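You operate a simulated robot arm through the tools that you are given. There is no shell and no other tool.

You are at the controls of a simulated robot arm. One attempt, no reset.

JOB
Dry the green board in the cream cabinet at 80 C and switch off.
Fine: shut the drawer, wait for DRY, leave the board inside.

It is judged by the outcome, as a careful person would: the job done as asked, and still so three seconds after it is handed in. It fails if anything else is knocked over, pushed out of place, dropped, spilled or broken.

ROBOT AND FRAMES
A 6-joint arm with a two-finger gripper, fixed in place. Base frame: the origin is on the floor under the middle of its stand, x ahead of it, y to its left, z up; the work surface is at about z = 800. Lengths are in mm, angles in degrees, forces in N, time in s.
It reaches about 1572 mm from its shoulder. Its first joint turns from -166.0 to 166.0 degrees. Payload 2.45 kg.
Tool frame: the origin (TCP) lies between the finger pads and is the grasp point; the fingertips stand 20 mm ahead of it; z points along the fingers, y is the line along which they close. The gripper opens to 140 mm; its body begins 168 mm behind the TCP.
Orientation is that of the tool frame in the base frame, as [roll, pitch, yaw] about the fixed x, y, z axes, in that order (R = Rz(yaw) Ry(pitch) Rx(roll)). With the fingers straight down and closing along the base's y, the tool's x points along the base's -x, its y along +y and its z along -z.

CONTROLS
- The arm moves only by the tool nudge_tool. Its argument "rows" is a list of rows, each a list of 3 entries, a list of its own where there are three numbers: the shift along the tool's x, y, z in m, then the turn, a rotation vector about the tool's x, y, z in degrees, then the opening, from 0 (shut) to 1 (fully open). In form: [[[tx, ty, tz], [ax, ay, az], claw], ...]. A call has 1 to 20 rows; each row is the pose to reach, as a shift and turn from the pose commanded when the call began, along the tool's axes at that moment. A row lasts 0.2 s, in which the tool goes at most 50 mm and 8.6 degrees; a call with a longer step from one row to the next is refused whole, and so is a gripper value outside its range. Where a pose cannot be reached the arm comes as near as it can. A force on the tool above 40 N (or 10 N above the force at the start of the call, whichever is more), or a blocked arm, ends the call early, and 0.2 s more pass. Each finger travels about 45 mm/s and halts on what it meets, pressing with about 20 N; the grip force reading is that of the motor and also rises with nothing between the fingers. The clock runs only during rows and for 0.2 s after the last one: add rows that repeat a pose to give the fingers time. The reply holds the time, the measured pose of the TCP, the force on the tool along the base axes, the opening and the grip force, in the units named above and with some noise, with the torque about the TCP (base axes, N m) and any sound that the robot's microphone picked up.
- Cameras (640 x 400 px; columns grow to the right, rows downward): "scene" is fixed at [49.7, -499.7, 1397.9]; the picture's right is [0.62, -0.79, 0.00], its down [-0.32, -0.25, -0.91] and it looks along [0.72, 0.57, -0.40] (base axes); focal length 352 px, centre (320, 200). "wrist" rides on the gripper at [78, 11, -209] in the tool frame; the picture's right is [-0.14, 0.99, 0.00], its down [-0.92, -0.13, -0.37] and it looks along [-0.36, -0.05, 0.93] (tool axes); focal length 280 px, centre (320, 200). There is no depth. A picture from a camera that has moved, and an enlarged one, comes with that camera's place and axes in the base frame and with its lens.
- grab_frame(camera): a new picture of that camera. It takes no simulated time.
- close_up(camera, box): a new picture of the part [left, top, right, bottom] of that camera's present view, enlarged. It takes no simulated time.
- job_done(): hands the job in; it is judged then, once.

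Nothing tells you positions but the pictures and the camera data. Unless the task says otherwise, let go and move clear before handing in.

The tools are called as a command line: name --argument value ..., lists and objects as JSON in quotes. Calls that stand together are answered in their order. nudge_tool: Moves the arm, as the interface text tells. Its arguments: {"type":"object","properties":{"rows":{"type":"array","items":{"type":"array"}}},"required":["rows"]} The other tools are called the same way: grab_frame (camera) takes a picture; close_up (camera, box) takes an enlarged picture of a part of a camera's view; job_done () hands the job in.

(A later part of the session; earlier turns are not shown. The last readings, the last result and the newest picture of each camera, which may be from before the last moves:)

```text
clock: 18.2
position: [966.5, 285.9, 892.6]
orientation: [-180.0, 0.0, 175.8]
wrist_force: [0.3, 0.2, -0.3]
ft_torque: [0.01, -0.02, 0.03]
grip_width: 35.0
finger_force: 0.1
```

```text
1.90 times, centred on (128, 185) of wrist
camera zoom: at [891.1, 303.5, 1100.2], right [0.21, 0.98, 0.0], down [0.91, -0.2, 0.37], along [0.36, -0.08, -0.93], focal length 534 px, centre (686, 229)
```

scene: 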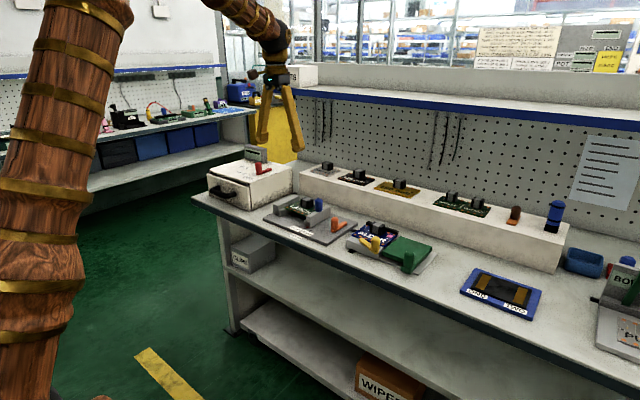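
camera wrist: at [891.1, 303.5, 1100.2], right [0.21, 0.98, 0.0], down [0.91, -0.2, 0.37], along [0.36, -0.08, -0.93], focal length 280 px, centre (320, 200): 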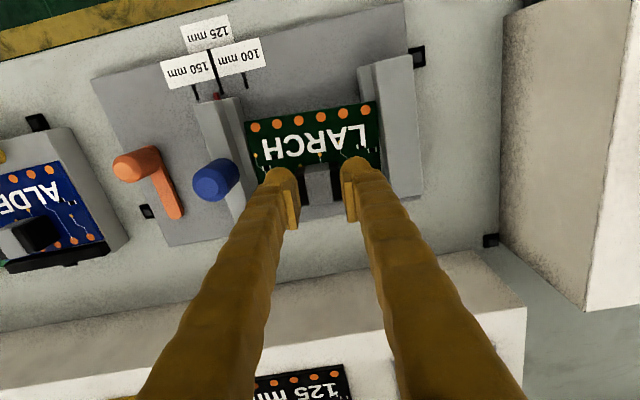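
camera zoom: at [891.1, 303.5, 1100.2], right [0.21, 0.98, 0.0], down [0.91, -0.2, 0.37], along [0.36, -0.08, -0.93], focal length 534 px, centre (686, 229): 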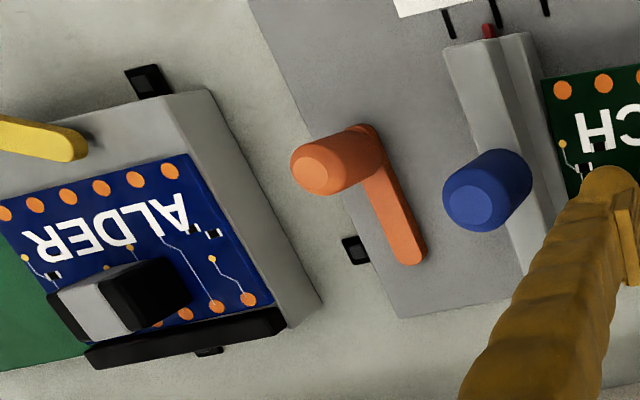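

The ALDER fixture's edge is at y≈39, so there is room to grip the orange knob at about (917, 125, top z≈861). I'll rise, move over it and check the alignment.

nudge_tool --rows '[[[0, 0, -0.035], [0, 0, 0], 0.28], [[0, 0, -0.07], [0, 0, 0], 0.28], [[0.01, -0.042, -0.07], [0, 0, 0], 0.28], [[0.02, -0.084, -0.07], [0, 0, 0], 0.28], [[0.03, -0.126, -0.07], [0, 0, 0], 0.28], [[0.0387, -0.1654, -0.06], [0, 0, 0], 0.28], [[0.0387, -0.1654, -0.045], [0, 0, 0], 0.28], [[0.0387, -0.1654, -0.045], [0, 0, 0], 0.28]]'

grab_frame --camera "wrist"

close_up --camera "wrist" --box '[240, 90, 400, 215]'

close_up --camera "scene" --box '[290, 160, 400, 250]'

```text
clock: 20.0
position: [919.8, 126.0, 935.5]
orientation: [-179.8, -0.2, 175.6]
wrist_force: [0.4, 0.0, -0.9]
ft_torque: [0.02, -0.03, 0.0]
grip_width: 39.1
finger_force: 0.1
```

```text
taken
camera wrist: at [842.3, 141.8, 1143.4], right [0.21, 0.98, 0.0], down [0.91, -0.2, 0.37], along [0.36, -0.08, -0.93], focal length 280 px, centre (320, 200)
```

wrist: 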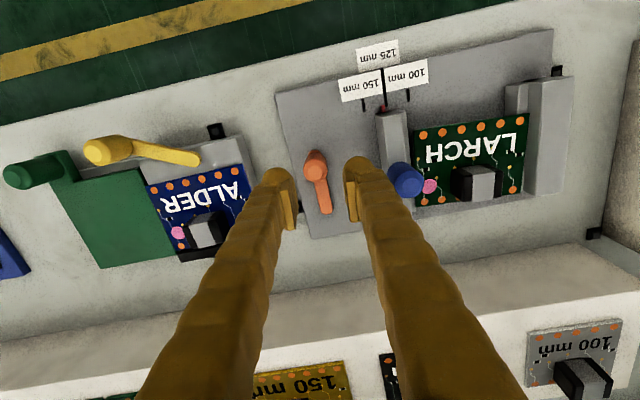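

```text
3.20 times, centred on (320, 152) of wrist
camera zoom: at [842.3, 141.8, 1143.4], right [0.21, 0.98, 0.0], down [0.91, -0.2, 0.37], along [0.36, -0.08, -0.93], focal length 897 px, centre (320, 352)
```

zoom: 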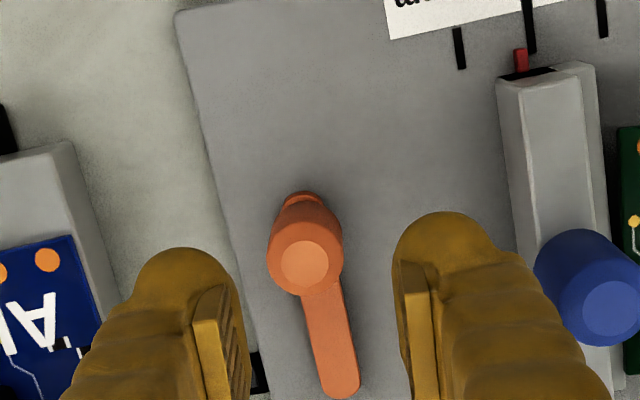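

```text
4.44 times, centred on (345, 205) of scene
camera zoom: at [49.7, -499.7, 1397.9], right [0.62, -0.79, 0.0], down [-0.32, -0.25, -0.91], along [0.72, 0.57, -0.4], focal length 1564 px, centre (209, 178)
```

zoom: 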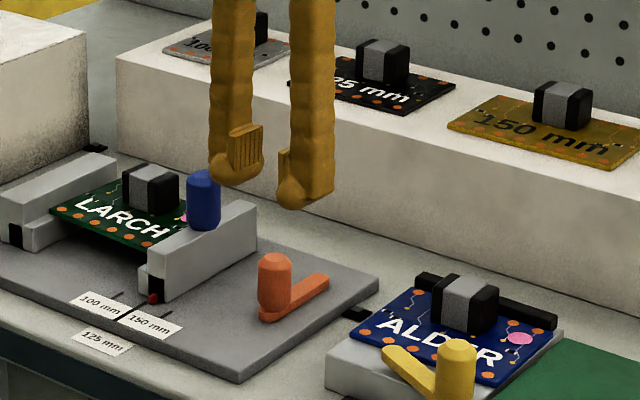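

The orange knob's axis is about (921, 120.5) with its pivot near (976, 120). I'll descend over it and grip it lightly.

nudge_tool --rows '[[[-0.002, -0.0044, 0.025], [0, 0, 0], 0.3], [[-0.002, -0.0044, 0.055], [0, 0, 0], 0.3], [[-0.002, -0.0044, 0.079], [0, 0, 0], 0.3], [[-0.002, -0.0044, 0.079], [0, 0, 0], 0.3], [[-0.002, -0.0044, 0.079], [0, 0, 0], 0.25], [[-0.002, -0.0044, 0.079], [0, 0, 0], 0.2], [[-0.002, -0.0044, 0.079], [0, 0, 0], 0.15], [[-0.002, -0.0044, 0.079], [0, 0, 0], 0.15]]'

close_up --camera "wrist" --box '[220, 90, 420, 215]'

close_up --camera "scene" --box '[290, 160, 400, 250]'

```text
clock: 21.8
position: [919.5, 121.8, 858.5]
orientation: [-179.9, -0.1, 175.7]
wrist_force: [-1.3, -9.5, -1.2]
ft_torque: [-0.06, -0.03, -0.01]
grip_width: 27.4
finger_force: 4.9
```

```text
3.20 times, centred on (320, 152) of wrist
camera zoom: at [842.3, 137.9, 1066.8], right [0.21, 0.98, 0.0], down [0.91, -0.2, 0.37], along [0.36, -0.08, -0.93], focal length 897 px, centre (320, 352)
```

zoom: 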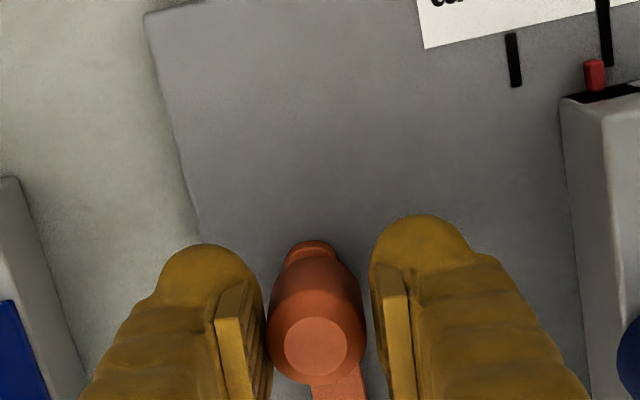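

```text
4.44 times, centred on (345, 205) of scene
camera zoom: at [49.7, -499.7, 1397.9], right [0.62, -0.79, 0.0], down [-0.32, -0.25, -0.91], along [0.72, 0.57, -0.4], focal length 1564 px, centre (209, 178)
```

zoom: 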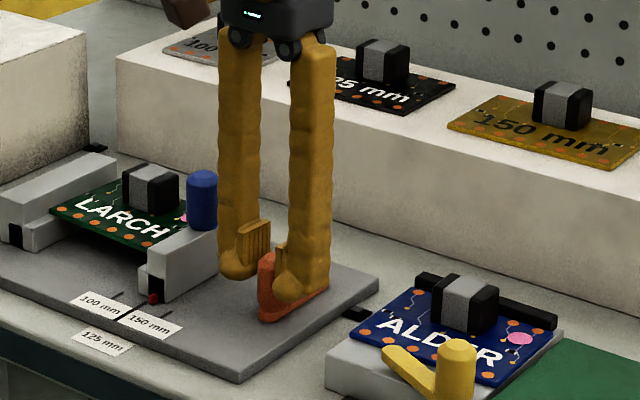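

One pad is touching the knob. I'll give the fingers time to close fully, then probe which way the lever moves.

nudge_tool --rows '[[[0, 0, 0], [0, 0, 0], 0.12], [[0, 0, 0], [0, 0, 0], 0.1], [[0, 0, 0], [0, 0, 0], 0.1]]'

close_up --camera "wrist" --box '[220, 90, 420, 215]'

```text
clock: 22.6
position: [918.4, 121.4, 858.1]
orientation: [-179.9, -0.1, 175.6]
wrist_force: [-4.2, -18.2, -1.8]
ft_torque: [-0.15, 0.06, -0.04]
grip_width: 26.6
finger_force: 9.2
```

```text
3.20 times, centred on (320, 152) of wrist
camera zoom: at [842.3, 137.8, 1066.8], right [0.21, 0.98, 0.0], down [0.91, -0.2, 0.37], along [0.36, -0.08, -0.93], focal length 897 px, centre (320, 352)
```

zoom: 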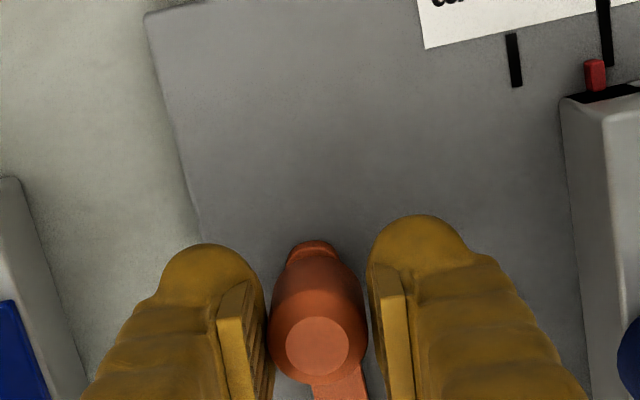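

The lever resists +y firmly, so it should swing toward −y. I'll move along a small arc about the pivot in that direction.

nudge_tool --rows '[[[0, -0.003, 0], [0, 0, 0], 0.1], [[-0.0005, -0.006, 0], [0, 0, 0], 0.1], [[-0.001, -0.01, 0], [0, 0, 0], 0.1], [[-0.002, -0.014, 0], [0, 0, 0], 0.1]]'

close_up --camera "wrist" --box '[220, 90, 420, 215]'

close_up --camera "scene" --box '[290, 160, 400, 250]'

```text
clock: 23.6
position: [917.9, 106.1, 858.6]
orientation: [-179.9, -0.1, 175.7]
wrist_force: [-3.5, 11.4, -13.4]
ft_torque: [0.09, 0.12, 0.68]
grip_width: 23.7
finger_force: 45.2
```

```text
3.20 times, centred on (320, 152) of wrist
camera zoom: at [843.1, 123.3, 1067.4], right [0.21, 0.98, 0.0], down [0.91, -0.2, 0.37], along [0.36, -0.08, -0.93], focal length 897 px, centre (320, 352)
```

zoom: 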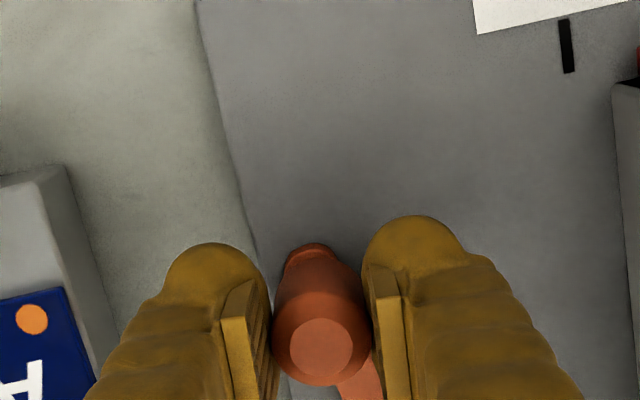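

```text
4.44 times, centred on (345, 205) of scene
camera zoom: at [49.7, -499.7, 1397.9], right [0.62, -0.79, 0.0], down [-0.32, -0.25, -0.91], along [0.72, 0.57, -0.4], focal length 1564 px, centre (209, 178)
```

zoom: 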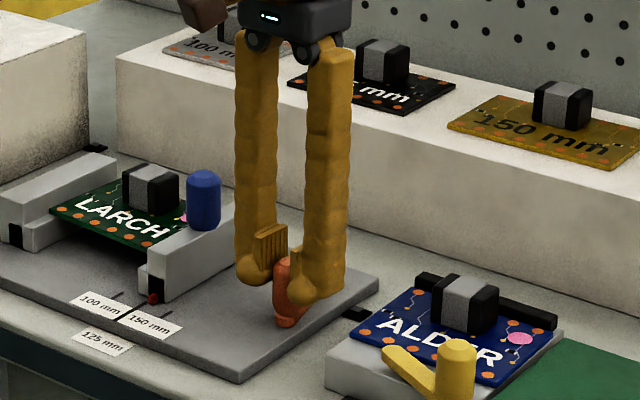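

The lever swings toward −y, about 14° so far. I'll continue along the arc, turning the hand with it to keep clear of ALDER.

nudge_tool --rows '[[[-0.0014, -0.0035, 0], [0, 0, -4], 0.1], [[-0.0028, -0.0069, 0], [0, 0, -8], 0.1], [[-0.0047, -0.0102, 0], [0, 0, -12], 0.1], [[-0.0067, -0.0135, 0], [0, 0, -16], 0.1], [[-0.0091, -0.0166, 0], [0, 0, -20], 0.1], [[-0.0115, -0.0196, 0], [0, 0, -24], 0.1], [[-0.0142, -0.0223, 0], [0, 0, -28], 0.1], [[-0.017, -0.0249, 0], [0, 0, -32], 0.1]]'

grab_frame --camera "wrist"

close_up --camera "scene" --box '[290, 160, 400, 250]'

```text
clock: 25.2
position: [931.2, 82.7, 858.6]
orientation: [-179.8, -0.2, -157.7]
wrist_force: [-1.5, 0.1, 6.1]
ft_torque: [-0.01, 0.11, 0.06]
grip_width: 24.0
finger_force: 45.0
stopped in row 7: the force on the tool passed its limit at 41 N (the readings are from after the stop); the commanded pose is now the measured one
```

```text
taken
camera wrist: at [855.8, 62.2, 1067.6], right [-0.25, 0.97, 0.0], down [0.9, 0.23, 0.37], along [0.35, 0.09, -0.93], focal length 280 px, centre (320, 200)
```

wrist: 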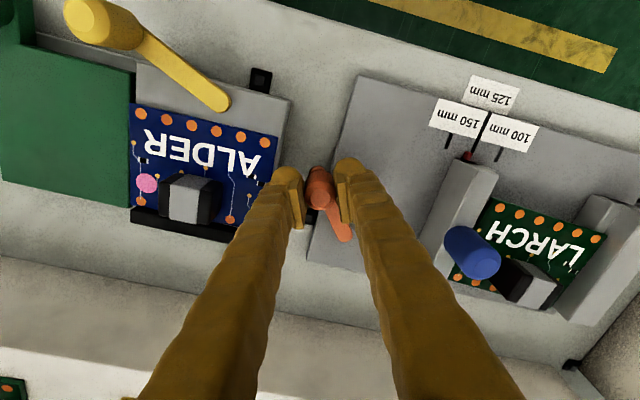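

```text
4.44 times, centred on (345, 205) of scene
camera zoom: at [49.7, -499.7, 1397.9], right [0.62, -0.79, 0.0], down [-0.32, -0.25, -0.91], along [0.72, 0.57, -0.4], focal length 1564 px, centre (209, 178)
```

zoom: 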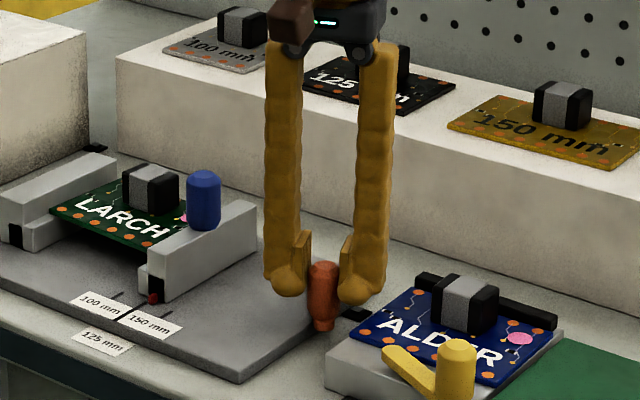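

The lever stopped at roughly 42° with a force rise, possibly its end stop. I'll press a few millimetres further to confirm.

nudge_tool --rows '[[[-0.0005, -0.0013, 0], [0, 0, 0], 0.1], [[-0.001, -0.0026, 0], [0, 0, 0], 0.1], [[-0.0015, -0.004, 0], [0, 0, 0], 0.1]]'

close_up --camera "wrist" --box '[220, 110, 420, 260]'

```text
clock: 26.0
position: [933.5, 78.6, 859.9]
orientation: [-179.9, -0.1, -157.8]
wrist_force: [-15.3, 4.1, 15.9]
ft_torque: [-0.05, 0.28, 0.73]
grip_width: 23.8
finger_force: 44.5
```

```text
2.67 times, centred on (320, 185) of wrist
camera zoom: at [858.7, 59.5, 1067.5], right [-0.25, 0.97, 0.0], down [0.9, 0.23, 0.37], along [0.35, 0.09, -0.93], focal length 748 px, centre (320, 240)
```

zoom: 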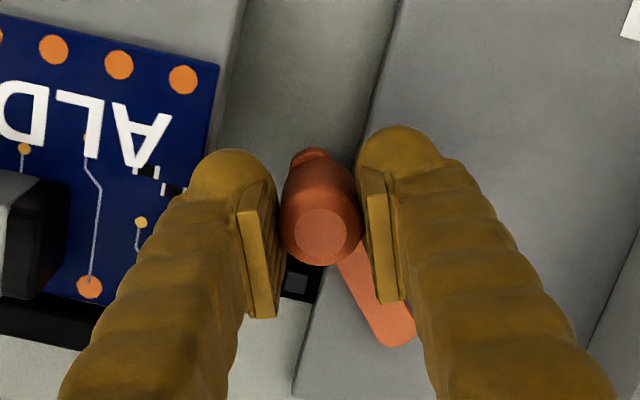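

It still moved, so this isn't the stop. With a refined pivot of about (979, 118) and radius 58.5, I'll continue the arc.

nudge_tool --rows '[[[-0.0008, -0.0021, -0.002], [0, 0, -2.2], 0.1], [[-0.0016, -0.0042, -0.003], [0, 0, -4.4], 0.1], [[-0.0025, -0.006, -0.003], [0, 0, -6.4], 0.1], [[-0.0034, -0.0079, -0.003], [0, 0, -8.4], 0.1], [[-0.0044, -0.0097, -0.003], [0, 0, -10.4], 0.1], [[-0.0054, -0.0114, -0.003], [0, 0, -12.4], 0.1], [[-0.0065, -0.0131, -0.003], [0, 0, -14.4], 0.1], [[-0.0076, -0.0148, -0.003], [0, 0, -16.4], 0.1], [[-0.0089, -0.0165, -0.003], [0, 0, -18.4], 0.1], [[-0.0101, -0.0181, -0.003], [0, 0, -20.4], 0.1]]'

close_up --camera "wrist" --box '[220, 110, 420, 260]'

close_up --camera "scene" --box '[290, 160, 400, 250]'

```text
clock: 26.8
position: [937.8, 74.3, 859.4]
orientation: [180.0, -0.4, -151.6]
wrist_force: [2.9, 3.0, -6.0]
ft_torque: [0.11, -0.12, 0.04]
grip_width: 23.9
finger_force: 44.7
stopped in row 4: the force on the tool passed its limit at 41 N (the readings are from after the stop); the commanded pose is now the measured one
```

```text
2.67 times, centred on (320, 185) of wrist
camera zoom: at [865.6, 47.3, 1067.8], right [-0.35, 0.94, 0.0], down [0.87, 0.33, 0.36], along [0.34, 0.13, -0.93], focal length 748 px, centre (320, 240)
```

zoom: 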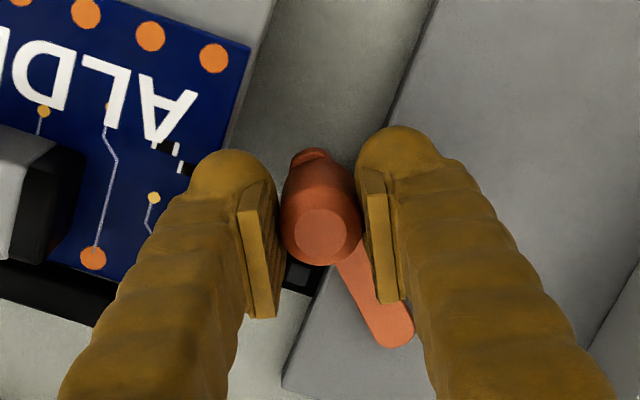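

```text
4.44 times, centred on (345, 205) of scene
camera zoom: at [49.7, -499.7, 1397.9], right [0.62, -0.79, 0.0], down [-0.32, -0.25, -0.91], along [0.72, 0.57, -0.4], focal length 1564 px, centre (209, 178)
```

zoom: 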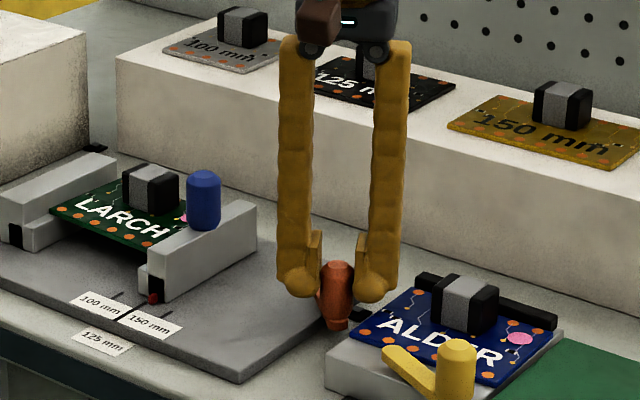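

It stopped again near 48°. One more small push along the tangent will show whether this is the lever's end stop.

nudge_tool --rows '[[[-0.0003, -0.0015, 0], [0, 0, -1], 0.1], [[-0.0007, -0.003, 0], [0, 0, -2], 0.1], [[-0.001, -0.0045, 0], [0, 0, -3], 0.1], [[-0.001, -0.0045, 0], [0, 0, -3], 0.1]]'

close_up --camera "wrist" --box '[220, 110, 420, 260]'

```text
clock: 27.8
position: [939.8, 73.0, 858.9]
orientation: [-180.0, -0.3, -148.7]
wrist_force: [-3.2, 29.7, -4.9]
ft_torque: [0.3, 0.04, 0.35]
grip_width: 24.0
finger_force: 45.7
```

```text
2.67 times, centred on (320, 185) of wrist
camera zoom: at [869.9, 40.7, 1067.9], right [-0.4, 0.92, 0.0], down [0.85, 0.37, 0.36], along [0.33, 0.14, -0.93], focal length 748 px, centre (320, 240)
```

zoom: 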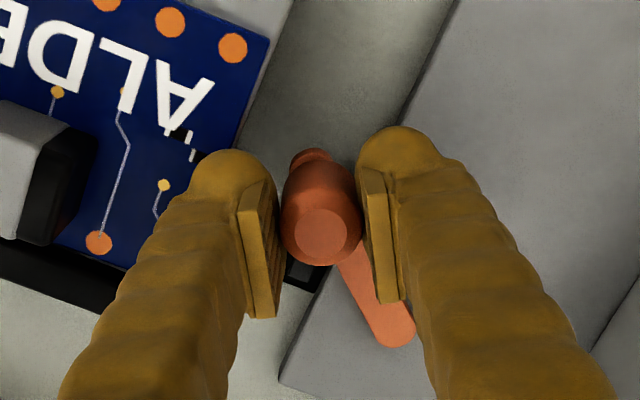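

Resistance is now strong at about 50°, likely the end of the lever's travel. I'll release it, rise clear and go to the blue jaw knob to test whether the jaw slides.

nudge_tool --rows '[[[0, 0, 0], [0, 0, 0], 0.2], [[0, 0, 0], [0, 0, 0], 0.27], [[0, 0, 0], [0, 0, 0], 0.27], [[0, 0, -0.03], [0, 0, 0], 0.27], [[0, 0, -0.06], [0, 0, 0], 0.27], [[0, 0, -0.09], [0, 0, 0], 0.27], [[0, 0, -0.09], [0, 0, 0], 0.27]]'

grab_frame --camera "wrist"

close_up --camera "scene" --box '[290, 160, 400, 250]'

```text
clock: 29.4
position: [942.9, 68.9, 950.0]
orientation: [-179.9, -0.3, -148.8]
wrist_force: [0.4, -0.3, -0.4]
ft_torque: [-0.03, -0.02, 0.04]
grip_width: 37.7
finger_force: 0.1
```

```text
taken
camera wrist: at [872.4, 38.3, 1158.3], right [-0.4, 0.92, 0.0], down [0.85, 0.37, 0.36], along [0.33, 0.14, -0.93], focal length 280 px, centre (320, 200)
```

wrist: 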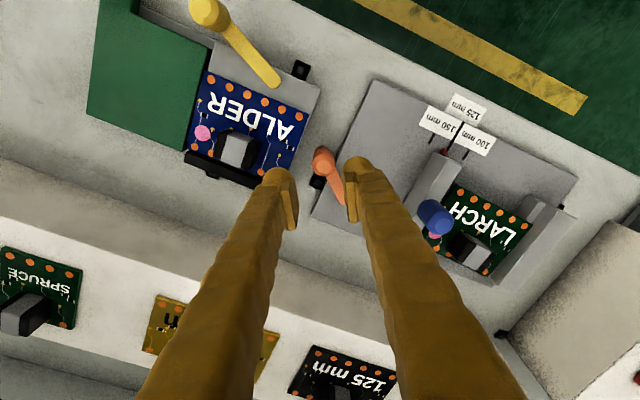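

```text
4.44 times, centred on (345, 205) of scene
camera zoom: at [49.7, -499.7, 1397.9], right [0.62, -0.79, 0.0], down [-0.32, -0.25, -0.91], along [0.72, 0.57, -0.4], focal length 1564 px, centre (209, 178)
```

zoom: 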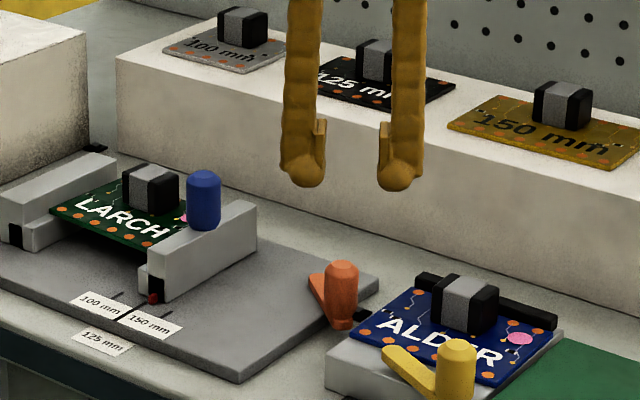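

The lever is swung over about 50° with the neighbours untouched. I'll move over the blue knob and square the hand to the fixture.

nudge_tool --rows '[[[-0.0135, 0.0237, 0], [0, 0, 7.1], 0.29], [[-0.027, 0.0475, 0], [0, 0, 14.2], 0.29], [[-0.0406, 0.0712, 0], [0, 0, 21.3], 0.29], [[-0.0542, 0.095, 0], [0, 0, 28.4], 0.29], [[-0.0677, 0.1187, 0], [0, 0, 35.5], 0.29], [[-0.0677, 0.1187, 0], [0, 0, 35.5], 0.29]]'

close_up --camera "wrist" --box '[220, 90, 420, 240]'

close_up --camera "scene" --box '[270, 150, 380, 240]'

```text
clock: 30.8
position: [935.1, 208.5, 952.0]
orientation: [-179.8, -0.2, 175.8]
wrist_force: [-0.7, 0.4, 1.0]
ft_torque: [-0.01, 0.02, -0.02]
grip_width: 40.5
finger_force: 0.0
```

```text
2.67 times, centred on (320, 165) of wrist
camera zoom: at [861.1, 224.6, 1158.6], right [0.21, 0.98, 0.0], down [0.91, -0.19, 0.37], along [0.36, -0.08, -0.93], focal length 748 px, centre (320, 293)
```

zoom: 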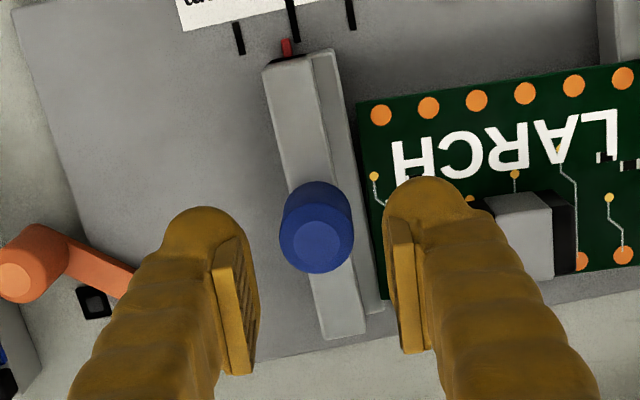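

```text
4.44 times, centred on (325, 195) of scene
camera zoom: at [49.7, -499.7, 1397.9], right [0.62, -0.79, 0.0], down [-0.32, -0.25, -0.91], along [0.72, 0.57, -0.4], focal length 1564 px, centre (298, 222)
```

zoom: 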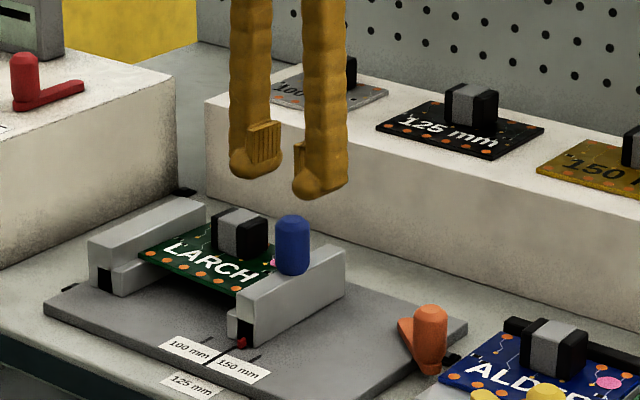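

The blue knob is at about (945, 207) with its top near z≈890. I'll shift 7 mm and descend with the tips staying at about block-top height, then grip the knob.

nudge_tool --rows '[[[-0.007, 0, 0.02], [0, 0, 0], 0.29], [[-0.007, 0, 0.045], [0, 0, 0], 0.29], [[-0.007, 0, 0.064], [0, 0, 0], 0.29], [[-0.007, 0, 0.064], [0, 0, 0], 0.25], [[-0.007, 0, 0.064], [0, 0, 0], 0.2], [[-0.007, 0, 0.064], [0, 0, 0], 0.15], [[-0.007, 0, 0.064], [0, 0, 0], 0.12]]'

close_up --camera "wrist" --box '[220, 90, 420, 240]'

close_up --camera "scene" --box '[270, 150, 380, 240]'

```text
clock: 32.4
position: [942.1, 208.6, 885.3]
orientation: [-179.9, -0.2, 175.8]
wrist_force: [-0.8, -2.7, -0.9]
ft_torque: [-0.04, -0.01, -0.1]
grip_width: 26.7
finger_force: 36.9
```

```text
2.67 times, centred on (320, 165) of wrist
camera zoom: at [868.2, 224.2, 1093.5], right [0.21, 0.98, 0.0], down [0.91, -0.19, 0.37], along [0.36, -0.08, -0.93], focal length 748 px, centre (320, 293)
```

zoom: 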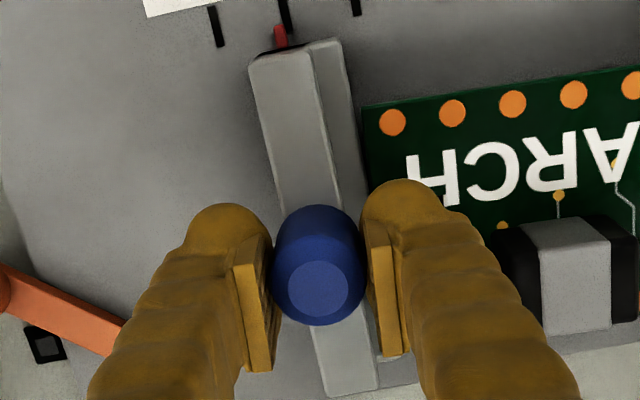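

```text
4.44 times, centred on (325, 195) of scene
camera zoom: at [49.7, -499.7, 1397.9], right [0.62, -0.79, 0.0], down [-0.32, -0.25, -0.91], along [0.72, 0.57, -0.4], focal length 1564 px, centre (298, 222)
```

zoom: 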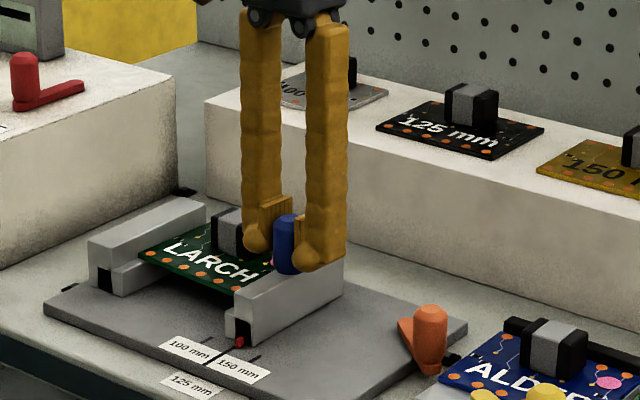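

The knob is gripped. I'll slide the jaw outward only about 5 mm so the board stays on its ledges but is no longer pinched.

nudge_tool --rows '[[[0, -0.0015, 0], [0, 0, 0], 0.12], [[0, -0.003, 0], [0, 0, 0], 0.12], [[0, -0.0045, 0], [0, 0, 0], 0.12], [[0, -0.006, 0], [0, 0, 0], 0.12], [[0, -0.006, 0], [0, 0, 0], 0.12]]'

close_up --camera "wrist" --box '[220, 90, 420, 240]'

close_up --camera "scene" --box '[270, 180, 350, 240]'

```text
clock: 33.6
position: [943.9, 201.7, 884.2]
orientation: [-179.8, -0.2, 175.9]
wrist_force: [2.9, 2.8, -12.1]
ft_torque: [0.03, -0.09, -0.11]
grip_width: 26.4
finger_force: 44.8
```

```text
2.67 times, centred on (320, 165) of wrist
camera zoom: at [868.3, 217.7, 1093.6], right [0.21, 0.98, 0.0], down [0.91, -0.19, 0.36], along [0.36, -0.08, -0.93], focal length 748 px, centre (320, 293)
```

zoom: 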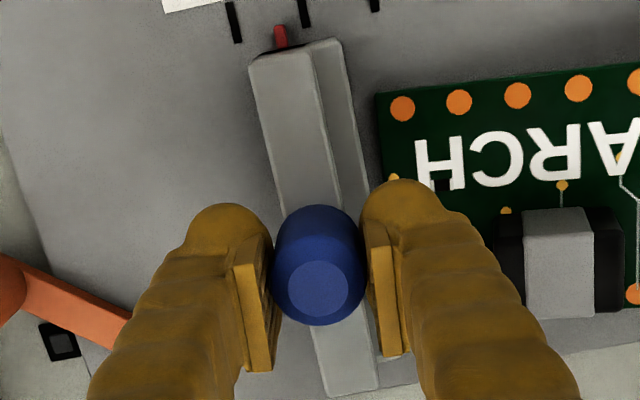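

```text
6.67 times, centred on (310, 210) of scene
camera zoom: at [49.7, -499.7, 1397.9], right [0.62, -0.79, 0.0], down [-0.32, -0.25, -0.91], along [0.72, 0.57, -0.4], focal length 2346 px, centre (387, 133)
```

zoom: 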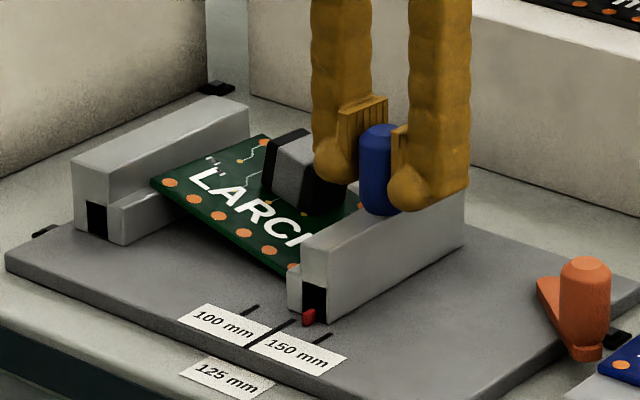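

The jaw slid freely, but the ledges are narrow and the board's −y edge has slipped off its ledge, so the board now sits tilted. I'll let go of the knob carefully and look at the tilt before picking the board up.

nudge_tool --rows '[[[0, 0, 0], [0, 0, 0], 0.2], [[0, 0, 0], [0, 0, 0], 0.24], [[0, 0, 0], [0, 0, 0], 0.24], [[0, 0, -0.02], [0, 0, 0], 0.24], [[0, 0, -0.05], [0, 0, 0], 0.24], [[0, 0, -0.08], [0, 0, 0], 0.24], [[0.02, 0.03, -0.1], [0, 0, 0], 0.5], [[0.03, 0.06, -0.1], [0, 0, 0], 0.6], [[0.03, 0.08, -0.1], [0, 0, 0], 0.7], [[0.03, 0.08, -0.1], [0, 0, 0], 0.8], [[0.03, 0.08, -0.1], [0, 0, 0], 0.8]]'

grab_frame --camera "wrist"

close_up --camera "wrist" --box '[200, 80, 440, 230]'

close_up --camera "scene" --box '[270, 185, 350, 235]'

```text
clock: 36.0
position: [920.4, 284.7, 983.5]
orientation: [-179.9, -0.2, 175.9]
wrist_force: [0.2, -0.1, -0.3]
ft_torque: [-0.01, 0.03, 0.02]
grip_width: 112.2
finger_force: 0.1
```

```text
taken
camera wrist: at [844.8, 301.1, 1192.2], right [0.21, 0.98, 0.0], down [0.91, -0.19, 0.37], along [0.36, -0.08, -0.93], focal length 280 px, centre (320, 200)
```

wrist: 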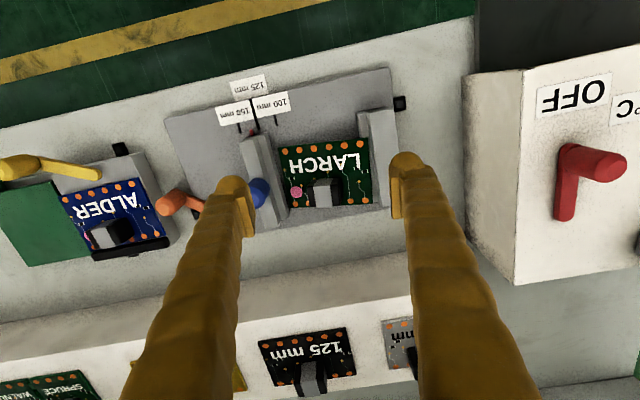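

```text
2.67 times, centred on (320, 155) of wrist
camera zoom: at [844.8, 301.1, 1192.2], right [0.21, 0.98, 0.0], down [0.91, -0.19, 0.37], along [0.36, -0.08, -0.93], focal length 748 px, centre (320, 320)
```

zoom: 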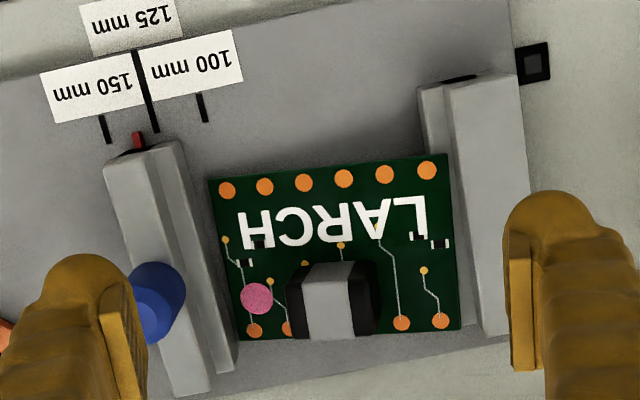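

```text
8.00 times, centred on (310, 210) of scene
camera zoom: at [49.7, -499.7, 1397.9], right [0.62, -0.79, 0.0], down [-0.32, -0.25, -0.91], along [0.72, 0.57, -0.4], focal length 2815 px, centre (400, 120)
```

zoom: 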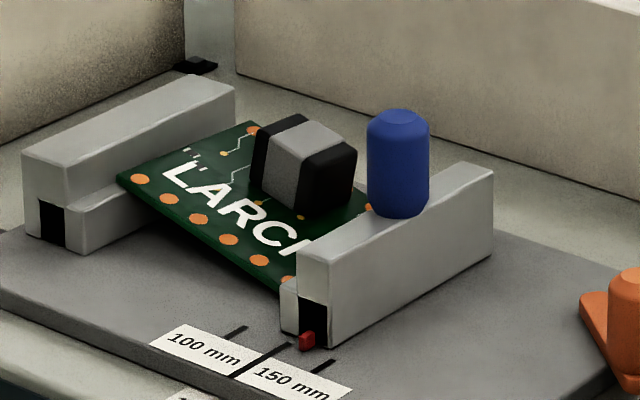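

The board is tilted about 10.5°: +y edge on its ledge, −y edge on the base plate. The block top is at about (966, 280, 860). I'll tilt the hand to match, narrow the fingers and line up above the block.

nudge_tool --rows '[[[0, 0, 0], [0, 0, 0], 0.6], [[-0.01, 0, 0], [0, 0, 0], 0.45], [[-0.03, -0.005, 0.01], [-3, 0, 0], 0.36], [[-0.0472, -0.0122, 0.03], [-7, 0, 0], 0.36], [[-0.0472, -0.0122, 0.055], [-10.6, 0, 0], 0.36], [[-0.0472, -0.0122, 0.055], [-10.6, 0, 0], 0.36], [[-0.0472, -0.0122, 0.055], [-10.6, 0, 0], 0.36]]'

grab_frame --camera "wrist"

close_up --camera "wrist" --box '[220, 90, 420, 240]'

close_up --camera "scene" --box '[270, 165, 350, 235]'

```text
clock: 37.6
position: [963.4, 268.1, 931.6]
orientation: [169.5, -0.2, 175.7]
wrist_force: [0.1, -1.0, 0.1]
ft_torque: [0.02, -0.02, -0.04]
grip_width: 50.3
finger_force: 0.0
```

```text
taken
camera wrist: at [885.5, 245.6, 1138.9], right [0.21, 0.96, 0.18], down [0.91, -0.26, 0.34], along [0.37, 0.09, -0.92], focal length 280 px, centre (320, 200)
```

wrist: 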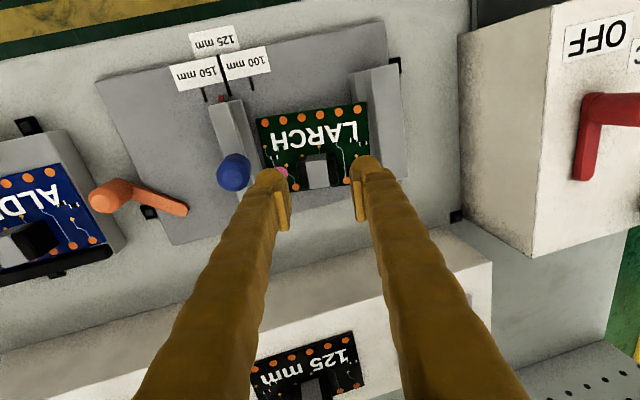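

```text
2.67 times, centred on (320, 165) of wrist
camera zoom: at [885.5, 245.6, 1138.9], right [0.21, 0.96, 0.18], down [0.91, -0.26, 0.34], along [0.37, 0.09, -0.92], focal length 748 px, centre (320, 293)
```

zoom: 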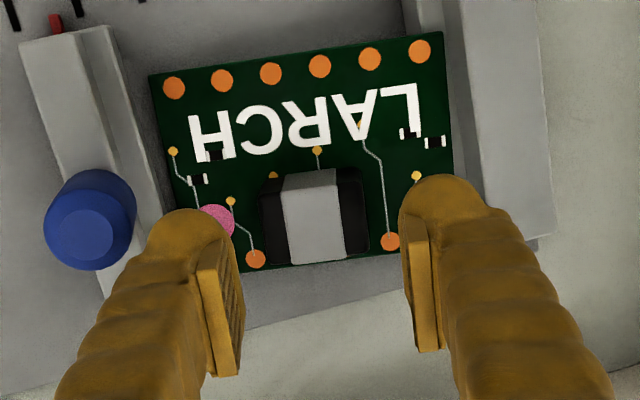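

```text
5.71 times, centred on (310, 200) of scene
camera zoom: at [49.7, -499.7, 1397.9], right [0.62, -0.79, 0.0], down [-0.32, -0.25, -0.91], along [0.72, 0.57, -0.4], focal length 2011 px, centre (377, 200)
```

zoom: 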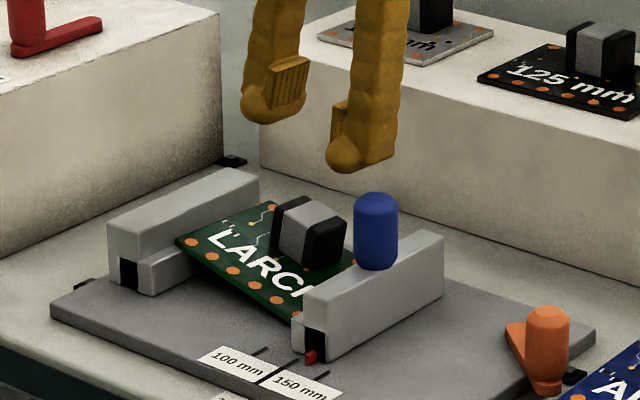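

The block sits about 2.5 mm off-centre, with 72 mm to go along the tool axis. I'll correct, descend to just above it and look again.

nudge_tool --rows '[[[-0.0055, -0.0023, 0.02], [0, 0, 0], 0.36], [[-0.0055, -0.0023, 0.04], [0, 0, 0], 0.36], [[-0.0055, -0.0023, 0.047], [0, 0, 0], 0.36], [[-0.0055, -0.0023, 0.047], [0, 0, 0], 0.36]]'

close_up --camera "wrist" --box '[220, 90, 420, 240]'

close_up --camera "scene" --box '[270, 165, 350, 235]'

```text
clock: 38.6
position: [971.8, 272.8, 883.3]
orientation: [169.7, -0.2, 175.8]
wrist_force: [0.4, -0.3, -0.4]
ft_torque: [-0.02, 0.02, 0.02]
grip_width: 50.4
finger_force: 0.1
```

```text
2.67 times, centred on (320, 165) of wrist
camera zoom: at [893.5, 250.5, 1090.8], right [0.21, 0.96, 0.18], down [0.91, -0.26, 0.34], along [0.37, 0.09, -0.92], focal length 748 px, centre (320, 293)
```

zoom: 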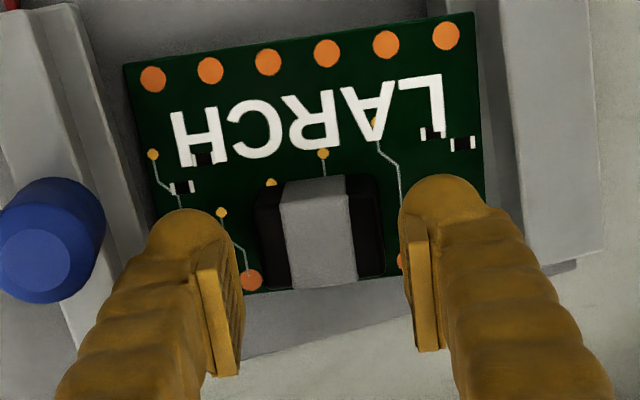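

```text
5.71 times, centred on (310, 200) of scene
camera zoom: at [49.7, -499.7, 1397.9], right [0.62, -0.79, 0.0], down [-0.32, -0.25, -0.91], along [0.72, 0.57, -0.4], focal length 2011 px, centre (377, 200)
```

zoom: 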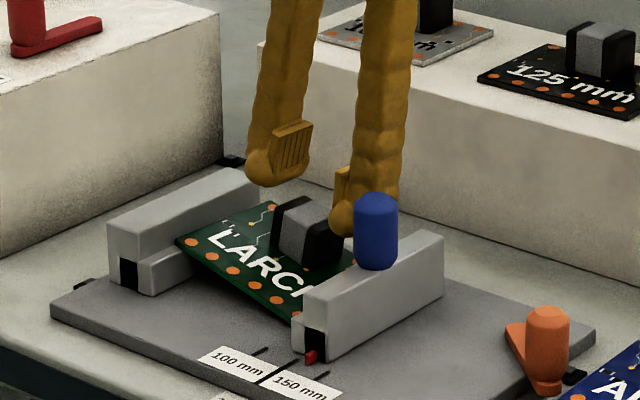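

It is well centred. I'll descend the remaining ~24 mm and close on the block.

nudge_tool --rows '[[[0, -0.0005, 0.01], [0, 0, 0], 0.36], [[0, -0.0005, 0.02], [0, 0, 0], 0.36], [[0, -0.0005, 0.025], [0, 0, 0], 0.36], [[0, -0.0005, 0.025], [0, 0, 0], 0.32], [[0, -0.0005, 0.025], [0, 0, 0], 0.28], [[0, -0.0005, 0.025], [0, 0, 0], 0.24], [[0, -0.0005, 0.025], [0, 0, 0], 0.22], [[0, -0.0005, 0.025], [0, 0, 0], 0.2]]'

close_up --camera "wrist" --box '[220, 90, 420, 240]'

close_up --camera "scene" --box '[270, 165, 350, 235]'

```text
clock: 40.4
position: [971.8, 276.7, 858.8]
orientation: [169.7, -0.1, 175.7]
wrist_force: [0.7, 0.1, 1.5]
ft_torque: [0.03, -0.03, 0.05]
grip_width: 41.1
finger_force: 20.1
```

```text
2.67 times, centred on (320, 165) of wrist
camera zoom: at [893.4, 255.6, 1066.2], right [0.21, 0.96, 0.18], down [0.91, -0.26, 0.34], along [0.37, 0.09, -0.92], focal length 748 px, centre (320, 293)
```

zoom: 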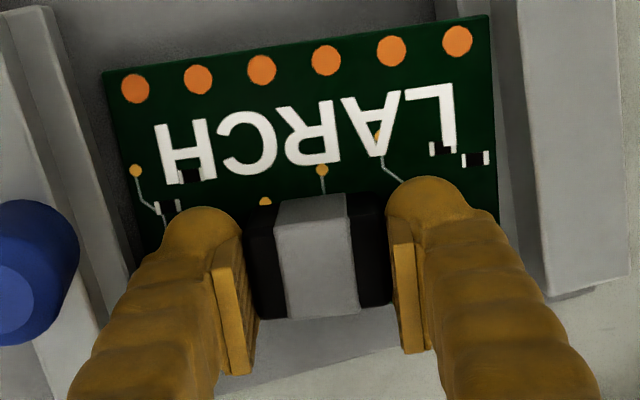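

```text
5.71 times, centred on (310, 200) of scene
camera zoom: at [49.7, -499.7, 1397.9], right [0.62, -0.79, 0.0], down [-0.32, -0.25, -0.91], along [0.72, 0.57, -0.4], focal length 2011 px, centre (377, 200)
```

zoom: 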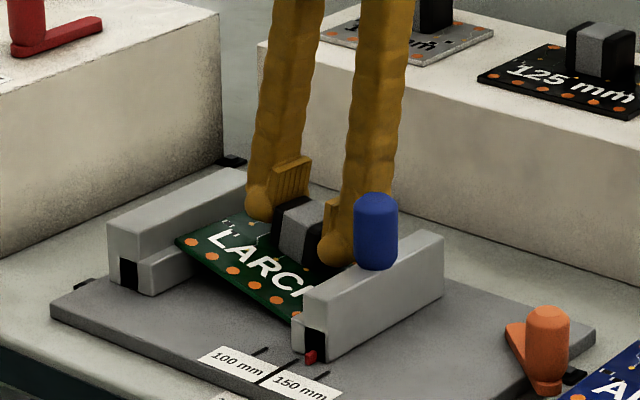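

The grip is solid at 41 mm and 20 N. I'll lift straight up slowly.

nudge_tool --rows '[[[0, 0.0006, -0.003], [0, 0, 0], 0.2], [[0, 0.0013, -0.007], [0, 0, 0], 0.2], [[0, 0.0024, -0.013], [0, 0, 0], 0.2], [[0, 0.0037, -0.02], [0, 0, 0], 0.2], [[0, 0.0055, -0.03], [0, 0, 0], 0.2], [[0, 0.0074, -0.04], [0, 0, 0], 0.2], [[0, 0.0092, -0.05], [0, 0, 0], 0.2]]'

grab_frame --camera "wrist"

close_up --camera "scene" --box '[265, 145, 355, 235]'

```text
clock: 42.0
position: [971.3, 277.8, 910.1]
orientation: [169.5, -0.3, 175.8]
wrist_force: [-0.5, 0.3, -0.7]
ft_torque: [0.02, -0.03, 0.02]
grip_width: 40.9
finger_force: 20.0
```

```text
taken
camera wrist: at [894.7, 256.6, 1116.7], right [0.21, 0.96, 0.18], down [0.91, -0.26, 0.34], along [0.37, 0.09, -0.92], focal length 280 px, centre (320, 200)
```

wrist: 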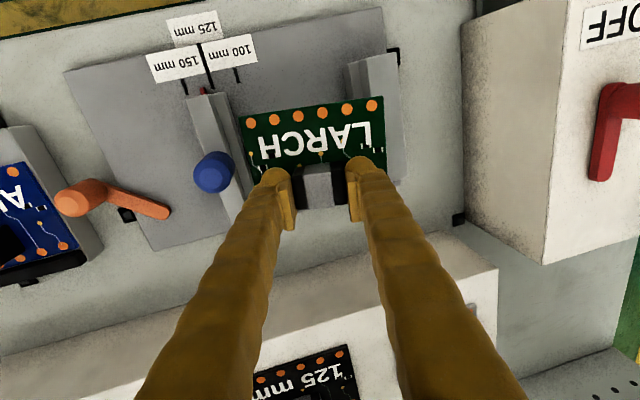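

```text
4.44 times, centred on (310, 190) of scene
camera zoom: at [49.7, -499.7, 1397.9], right [0.62, -0.79, 0.0], down [-0.32, -0.25, -0.91], along [0.72, 0.57, -0.4], focal length 1564 px, centre (364, 244)
```

zoom: 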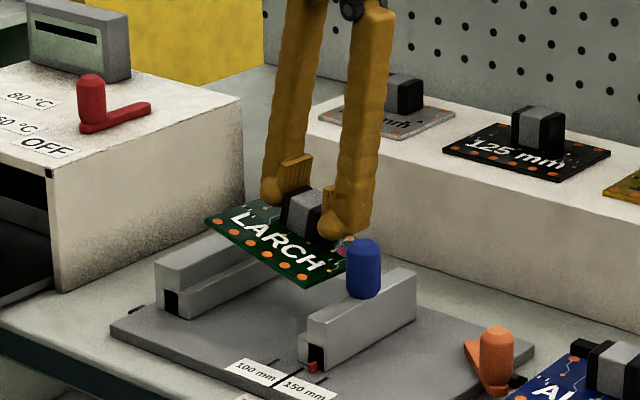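

The board is free and held. I'll raise it to carrying height and level the hand.

nudge_tool --rows '[[[0, 0.0055, -0.03], [0, 0, 0], 0.2], [[0, 0.011, -0.059], [2, 0, 0], 0.2], [[0, 0.0166, -0.0885], [5, 0, 0], 0.2], [[0, 0.0166, -0.0885], [8, 0, 0], 0.2], [[0, 0.0166, -0.0885], [10.4, 0, 0], 0.2], [[0, 0.0166, -0.0885], [10.4, 0, 0], 0.2]]'

close_up --camera "scene" --box '[245, 105, 365, 235]'

grab_frame --camera "wrist"

```text
clock: 43.4
position: [972.2, 278.7, 998.7]
orientation: [180.0, -0.1, 175.8]
wrist_force: [1.8, 0.1, -0.7]
ft_torque: [-0.01, -0.01, 0.0]
grip_width: 40.8
finger_force: 20.7
```

```text
3.08 times, centred on (305, 170) of scene
camera zoom: at [49.7, -499.7, 1397.9], right [0.62, -0.79, 0.0], down [-0.32, -0.25, -0.91], along [0.72, 0.57, -0.4], focal length 1083 px, centre (366, 292)
```

zoom: 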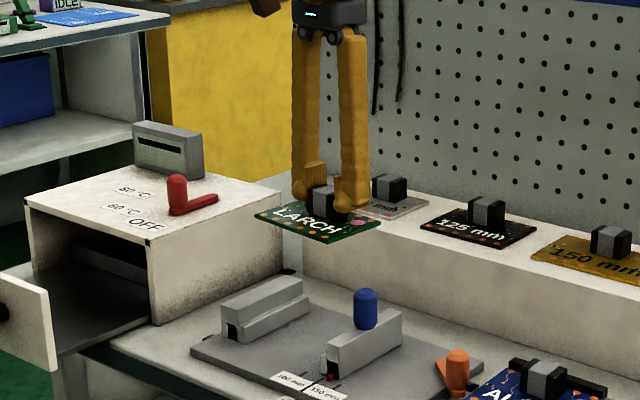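

```text
taken
camera wrist: at [896.1, 294.5, 1207.8], right [0.21, 0.98, 0.0], down [0.91, -0.19, 0.37], along [0.36, -0.08, -0.93], focal length 280 px, centre (320, 200)
```

wrist: 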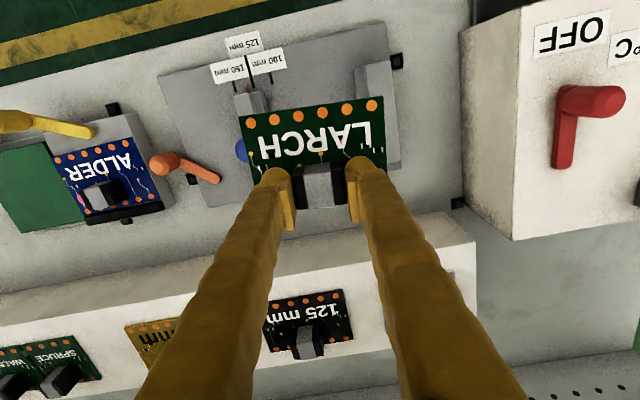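

The board is level and held. I'll carry it in front of the cabinet and then across to above the open drawer tray.

nudge_tool --rows '[[[0.015, 0.011, 0], [0, 0, 0], 0.2], [[0.04, 0.03, 0], [0, 0, 0], 0.2], [[0.069, 0.052, 0], [0, 0, 0], 0.2], [[0.098, 0.074, 0], [0, 0, 0], 0.2], [[0.127, 0.096, 0], [0, 0, 0], 0.2], [[0.156, 0.118, 0], [0, 0, 0], 0.2], [[0.1847, 0.1389, 0], [0, 0, 0], 0.2], [[0.187, 0.17, 0], [0, 0, -1], 0.2], [[0.1895, 0.205, 0], [0, 0, -2], 0.2], [[0.192, 0.24, 0], [0, 0, -3], 0.2], [[0.1945, 0.275, 0], [0, 0, -4.2], 0.2], [[0.197, 0.305, 0], [0, 0, -4.2], 0.2], [[0.1977, 0.3164, 0], [0, 0, -4.2], 0.2], [[0.1977, 0.3164, 0], [0, 0, -4.2], 0.2]]'

grab_frame --camera "wrist"

grab_frame --camera "scene"

close_up --camera "scene" --box '[165, 110, 325, 240]'

```text
clock: 46.4
position: [800.0, 608.5, 999.3]
orientation: [180.0, -0.2, -179.9]
wrist_force: [-0.2, 0.5, -1.0]
ft_torque: [-0.02, -0.02, 0.01]
grip_width: 40.7
finger_force: 20.5
```

```text
taken
camera wrist: at [723.5, 617.9, 1207.7], right [0.14, 0.99, 0.0], down [0.92, -0.13, 0.37], along [0.36, -0.05, -0.93], focal length 280 px, centre (320, 200)
```

wrist: 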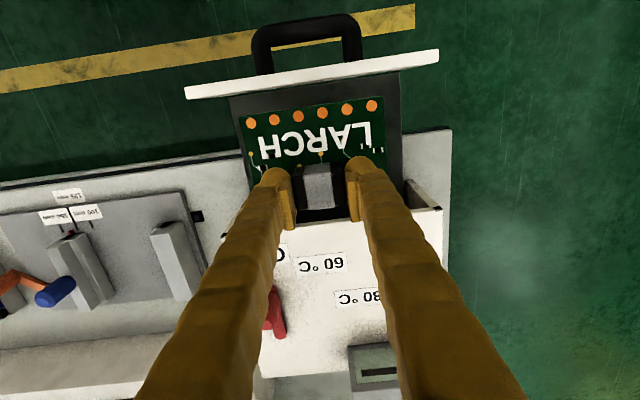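

```text
taken
```

scene: 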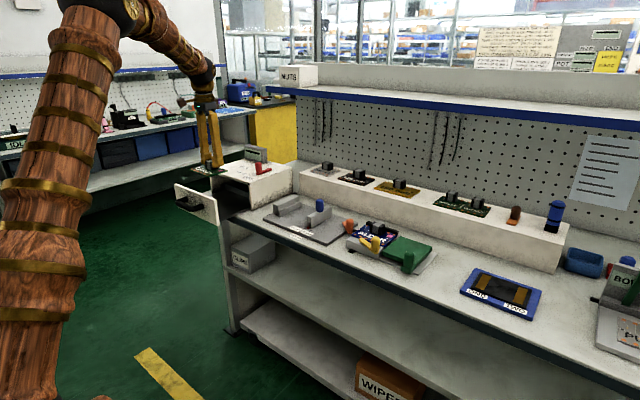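

```text
3.08 times, centred on (245, 175) of scene
camera zoom: at [49.7, -499.7, 1397.9], right [0.62, -0.79, 0.0], down [-0.32, -0.25, -0.91], along [0.72, 0.57, -0.4], focal length 1083 px, centre (551, 277)
```

zoom: 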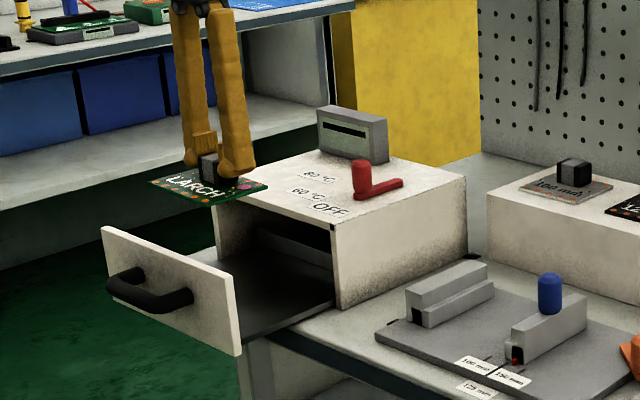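

The board hangs directly over the tray (tray y≈499–722, x≈717 to the cabinet front). I'll lower it to near the tray.

nudge_tool --rows '[[[0, 0, 0.03], [0, 0, 0], 0.2], [[0, 0, 0.065], [0, 0, 0], 0.2], [[0, 0, 0.1], [0, 0, 0], 0.2], [[0, 0, 0.12], [0, 0, 0], 0.2], [[0, 0, 0.13], [0, 0, 0], 0.2], [[0, 0, 0.13], [0, 0, 0], 0.2]]'

grab_frame --camera "wrist"

close_up --camera "scene" --box '[180, 145, 280, 220]'

```text
clock: 47.8
position: [798.4, 607.5, 870.9]
orientation: [-180.0, -0.1, 180.0]
wrist_force: [-0.8, 0.5, -0.5]
ft_torque: [-0.03, -0.03, 0.03]
grip_width: 40.8
finger_force: 20.5
```

```text
taken
camera wrist: at [721.4, 617.8, 1079.8], right [0.14, 0.99, 0.0], down [0.92, -0.13, 0.37], along [0.36, -0.05, -0.93], focal length 280 px, centre (320, 200)
```

wrist: 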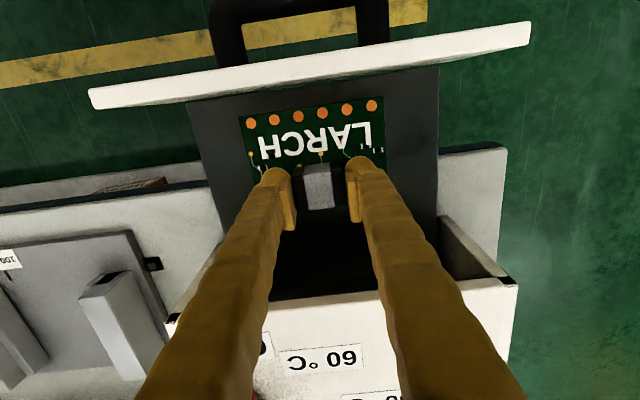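

```text
5.33 times, centred on (230, 182) of scene
camera zoom: at [49.7, -499.7, 1397.9], right [0.62, -0.79, 0.0], down [-0.32, -0.25, -0.91], along [0.72, 0.57, -0.4], focal length 1877 px, centre (800, 293)
```

zoom: 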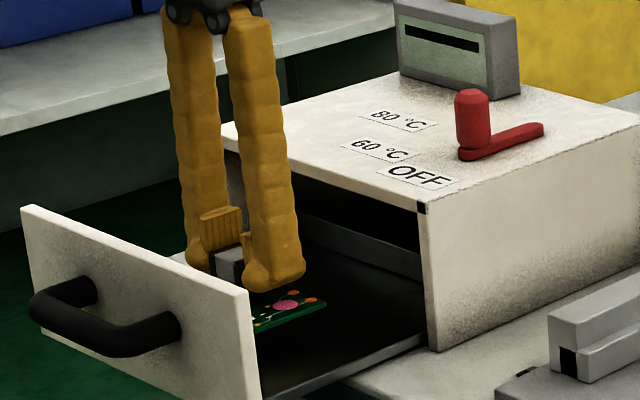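

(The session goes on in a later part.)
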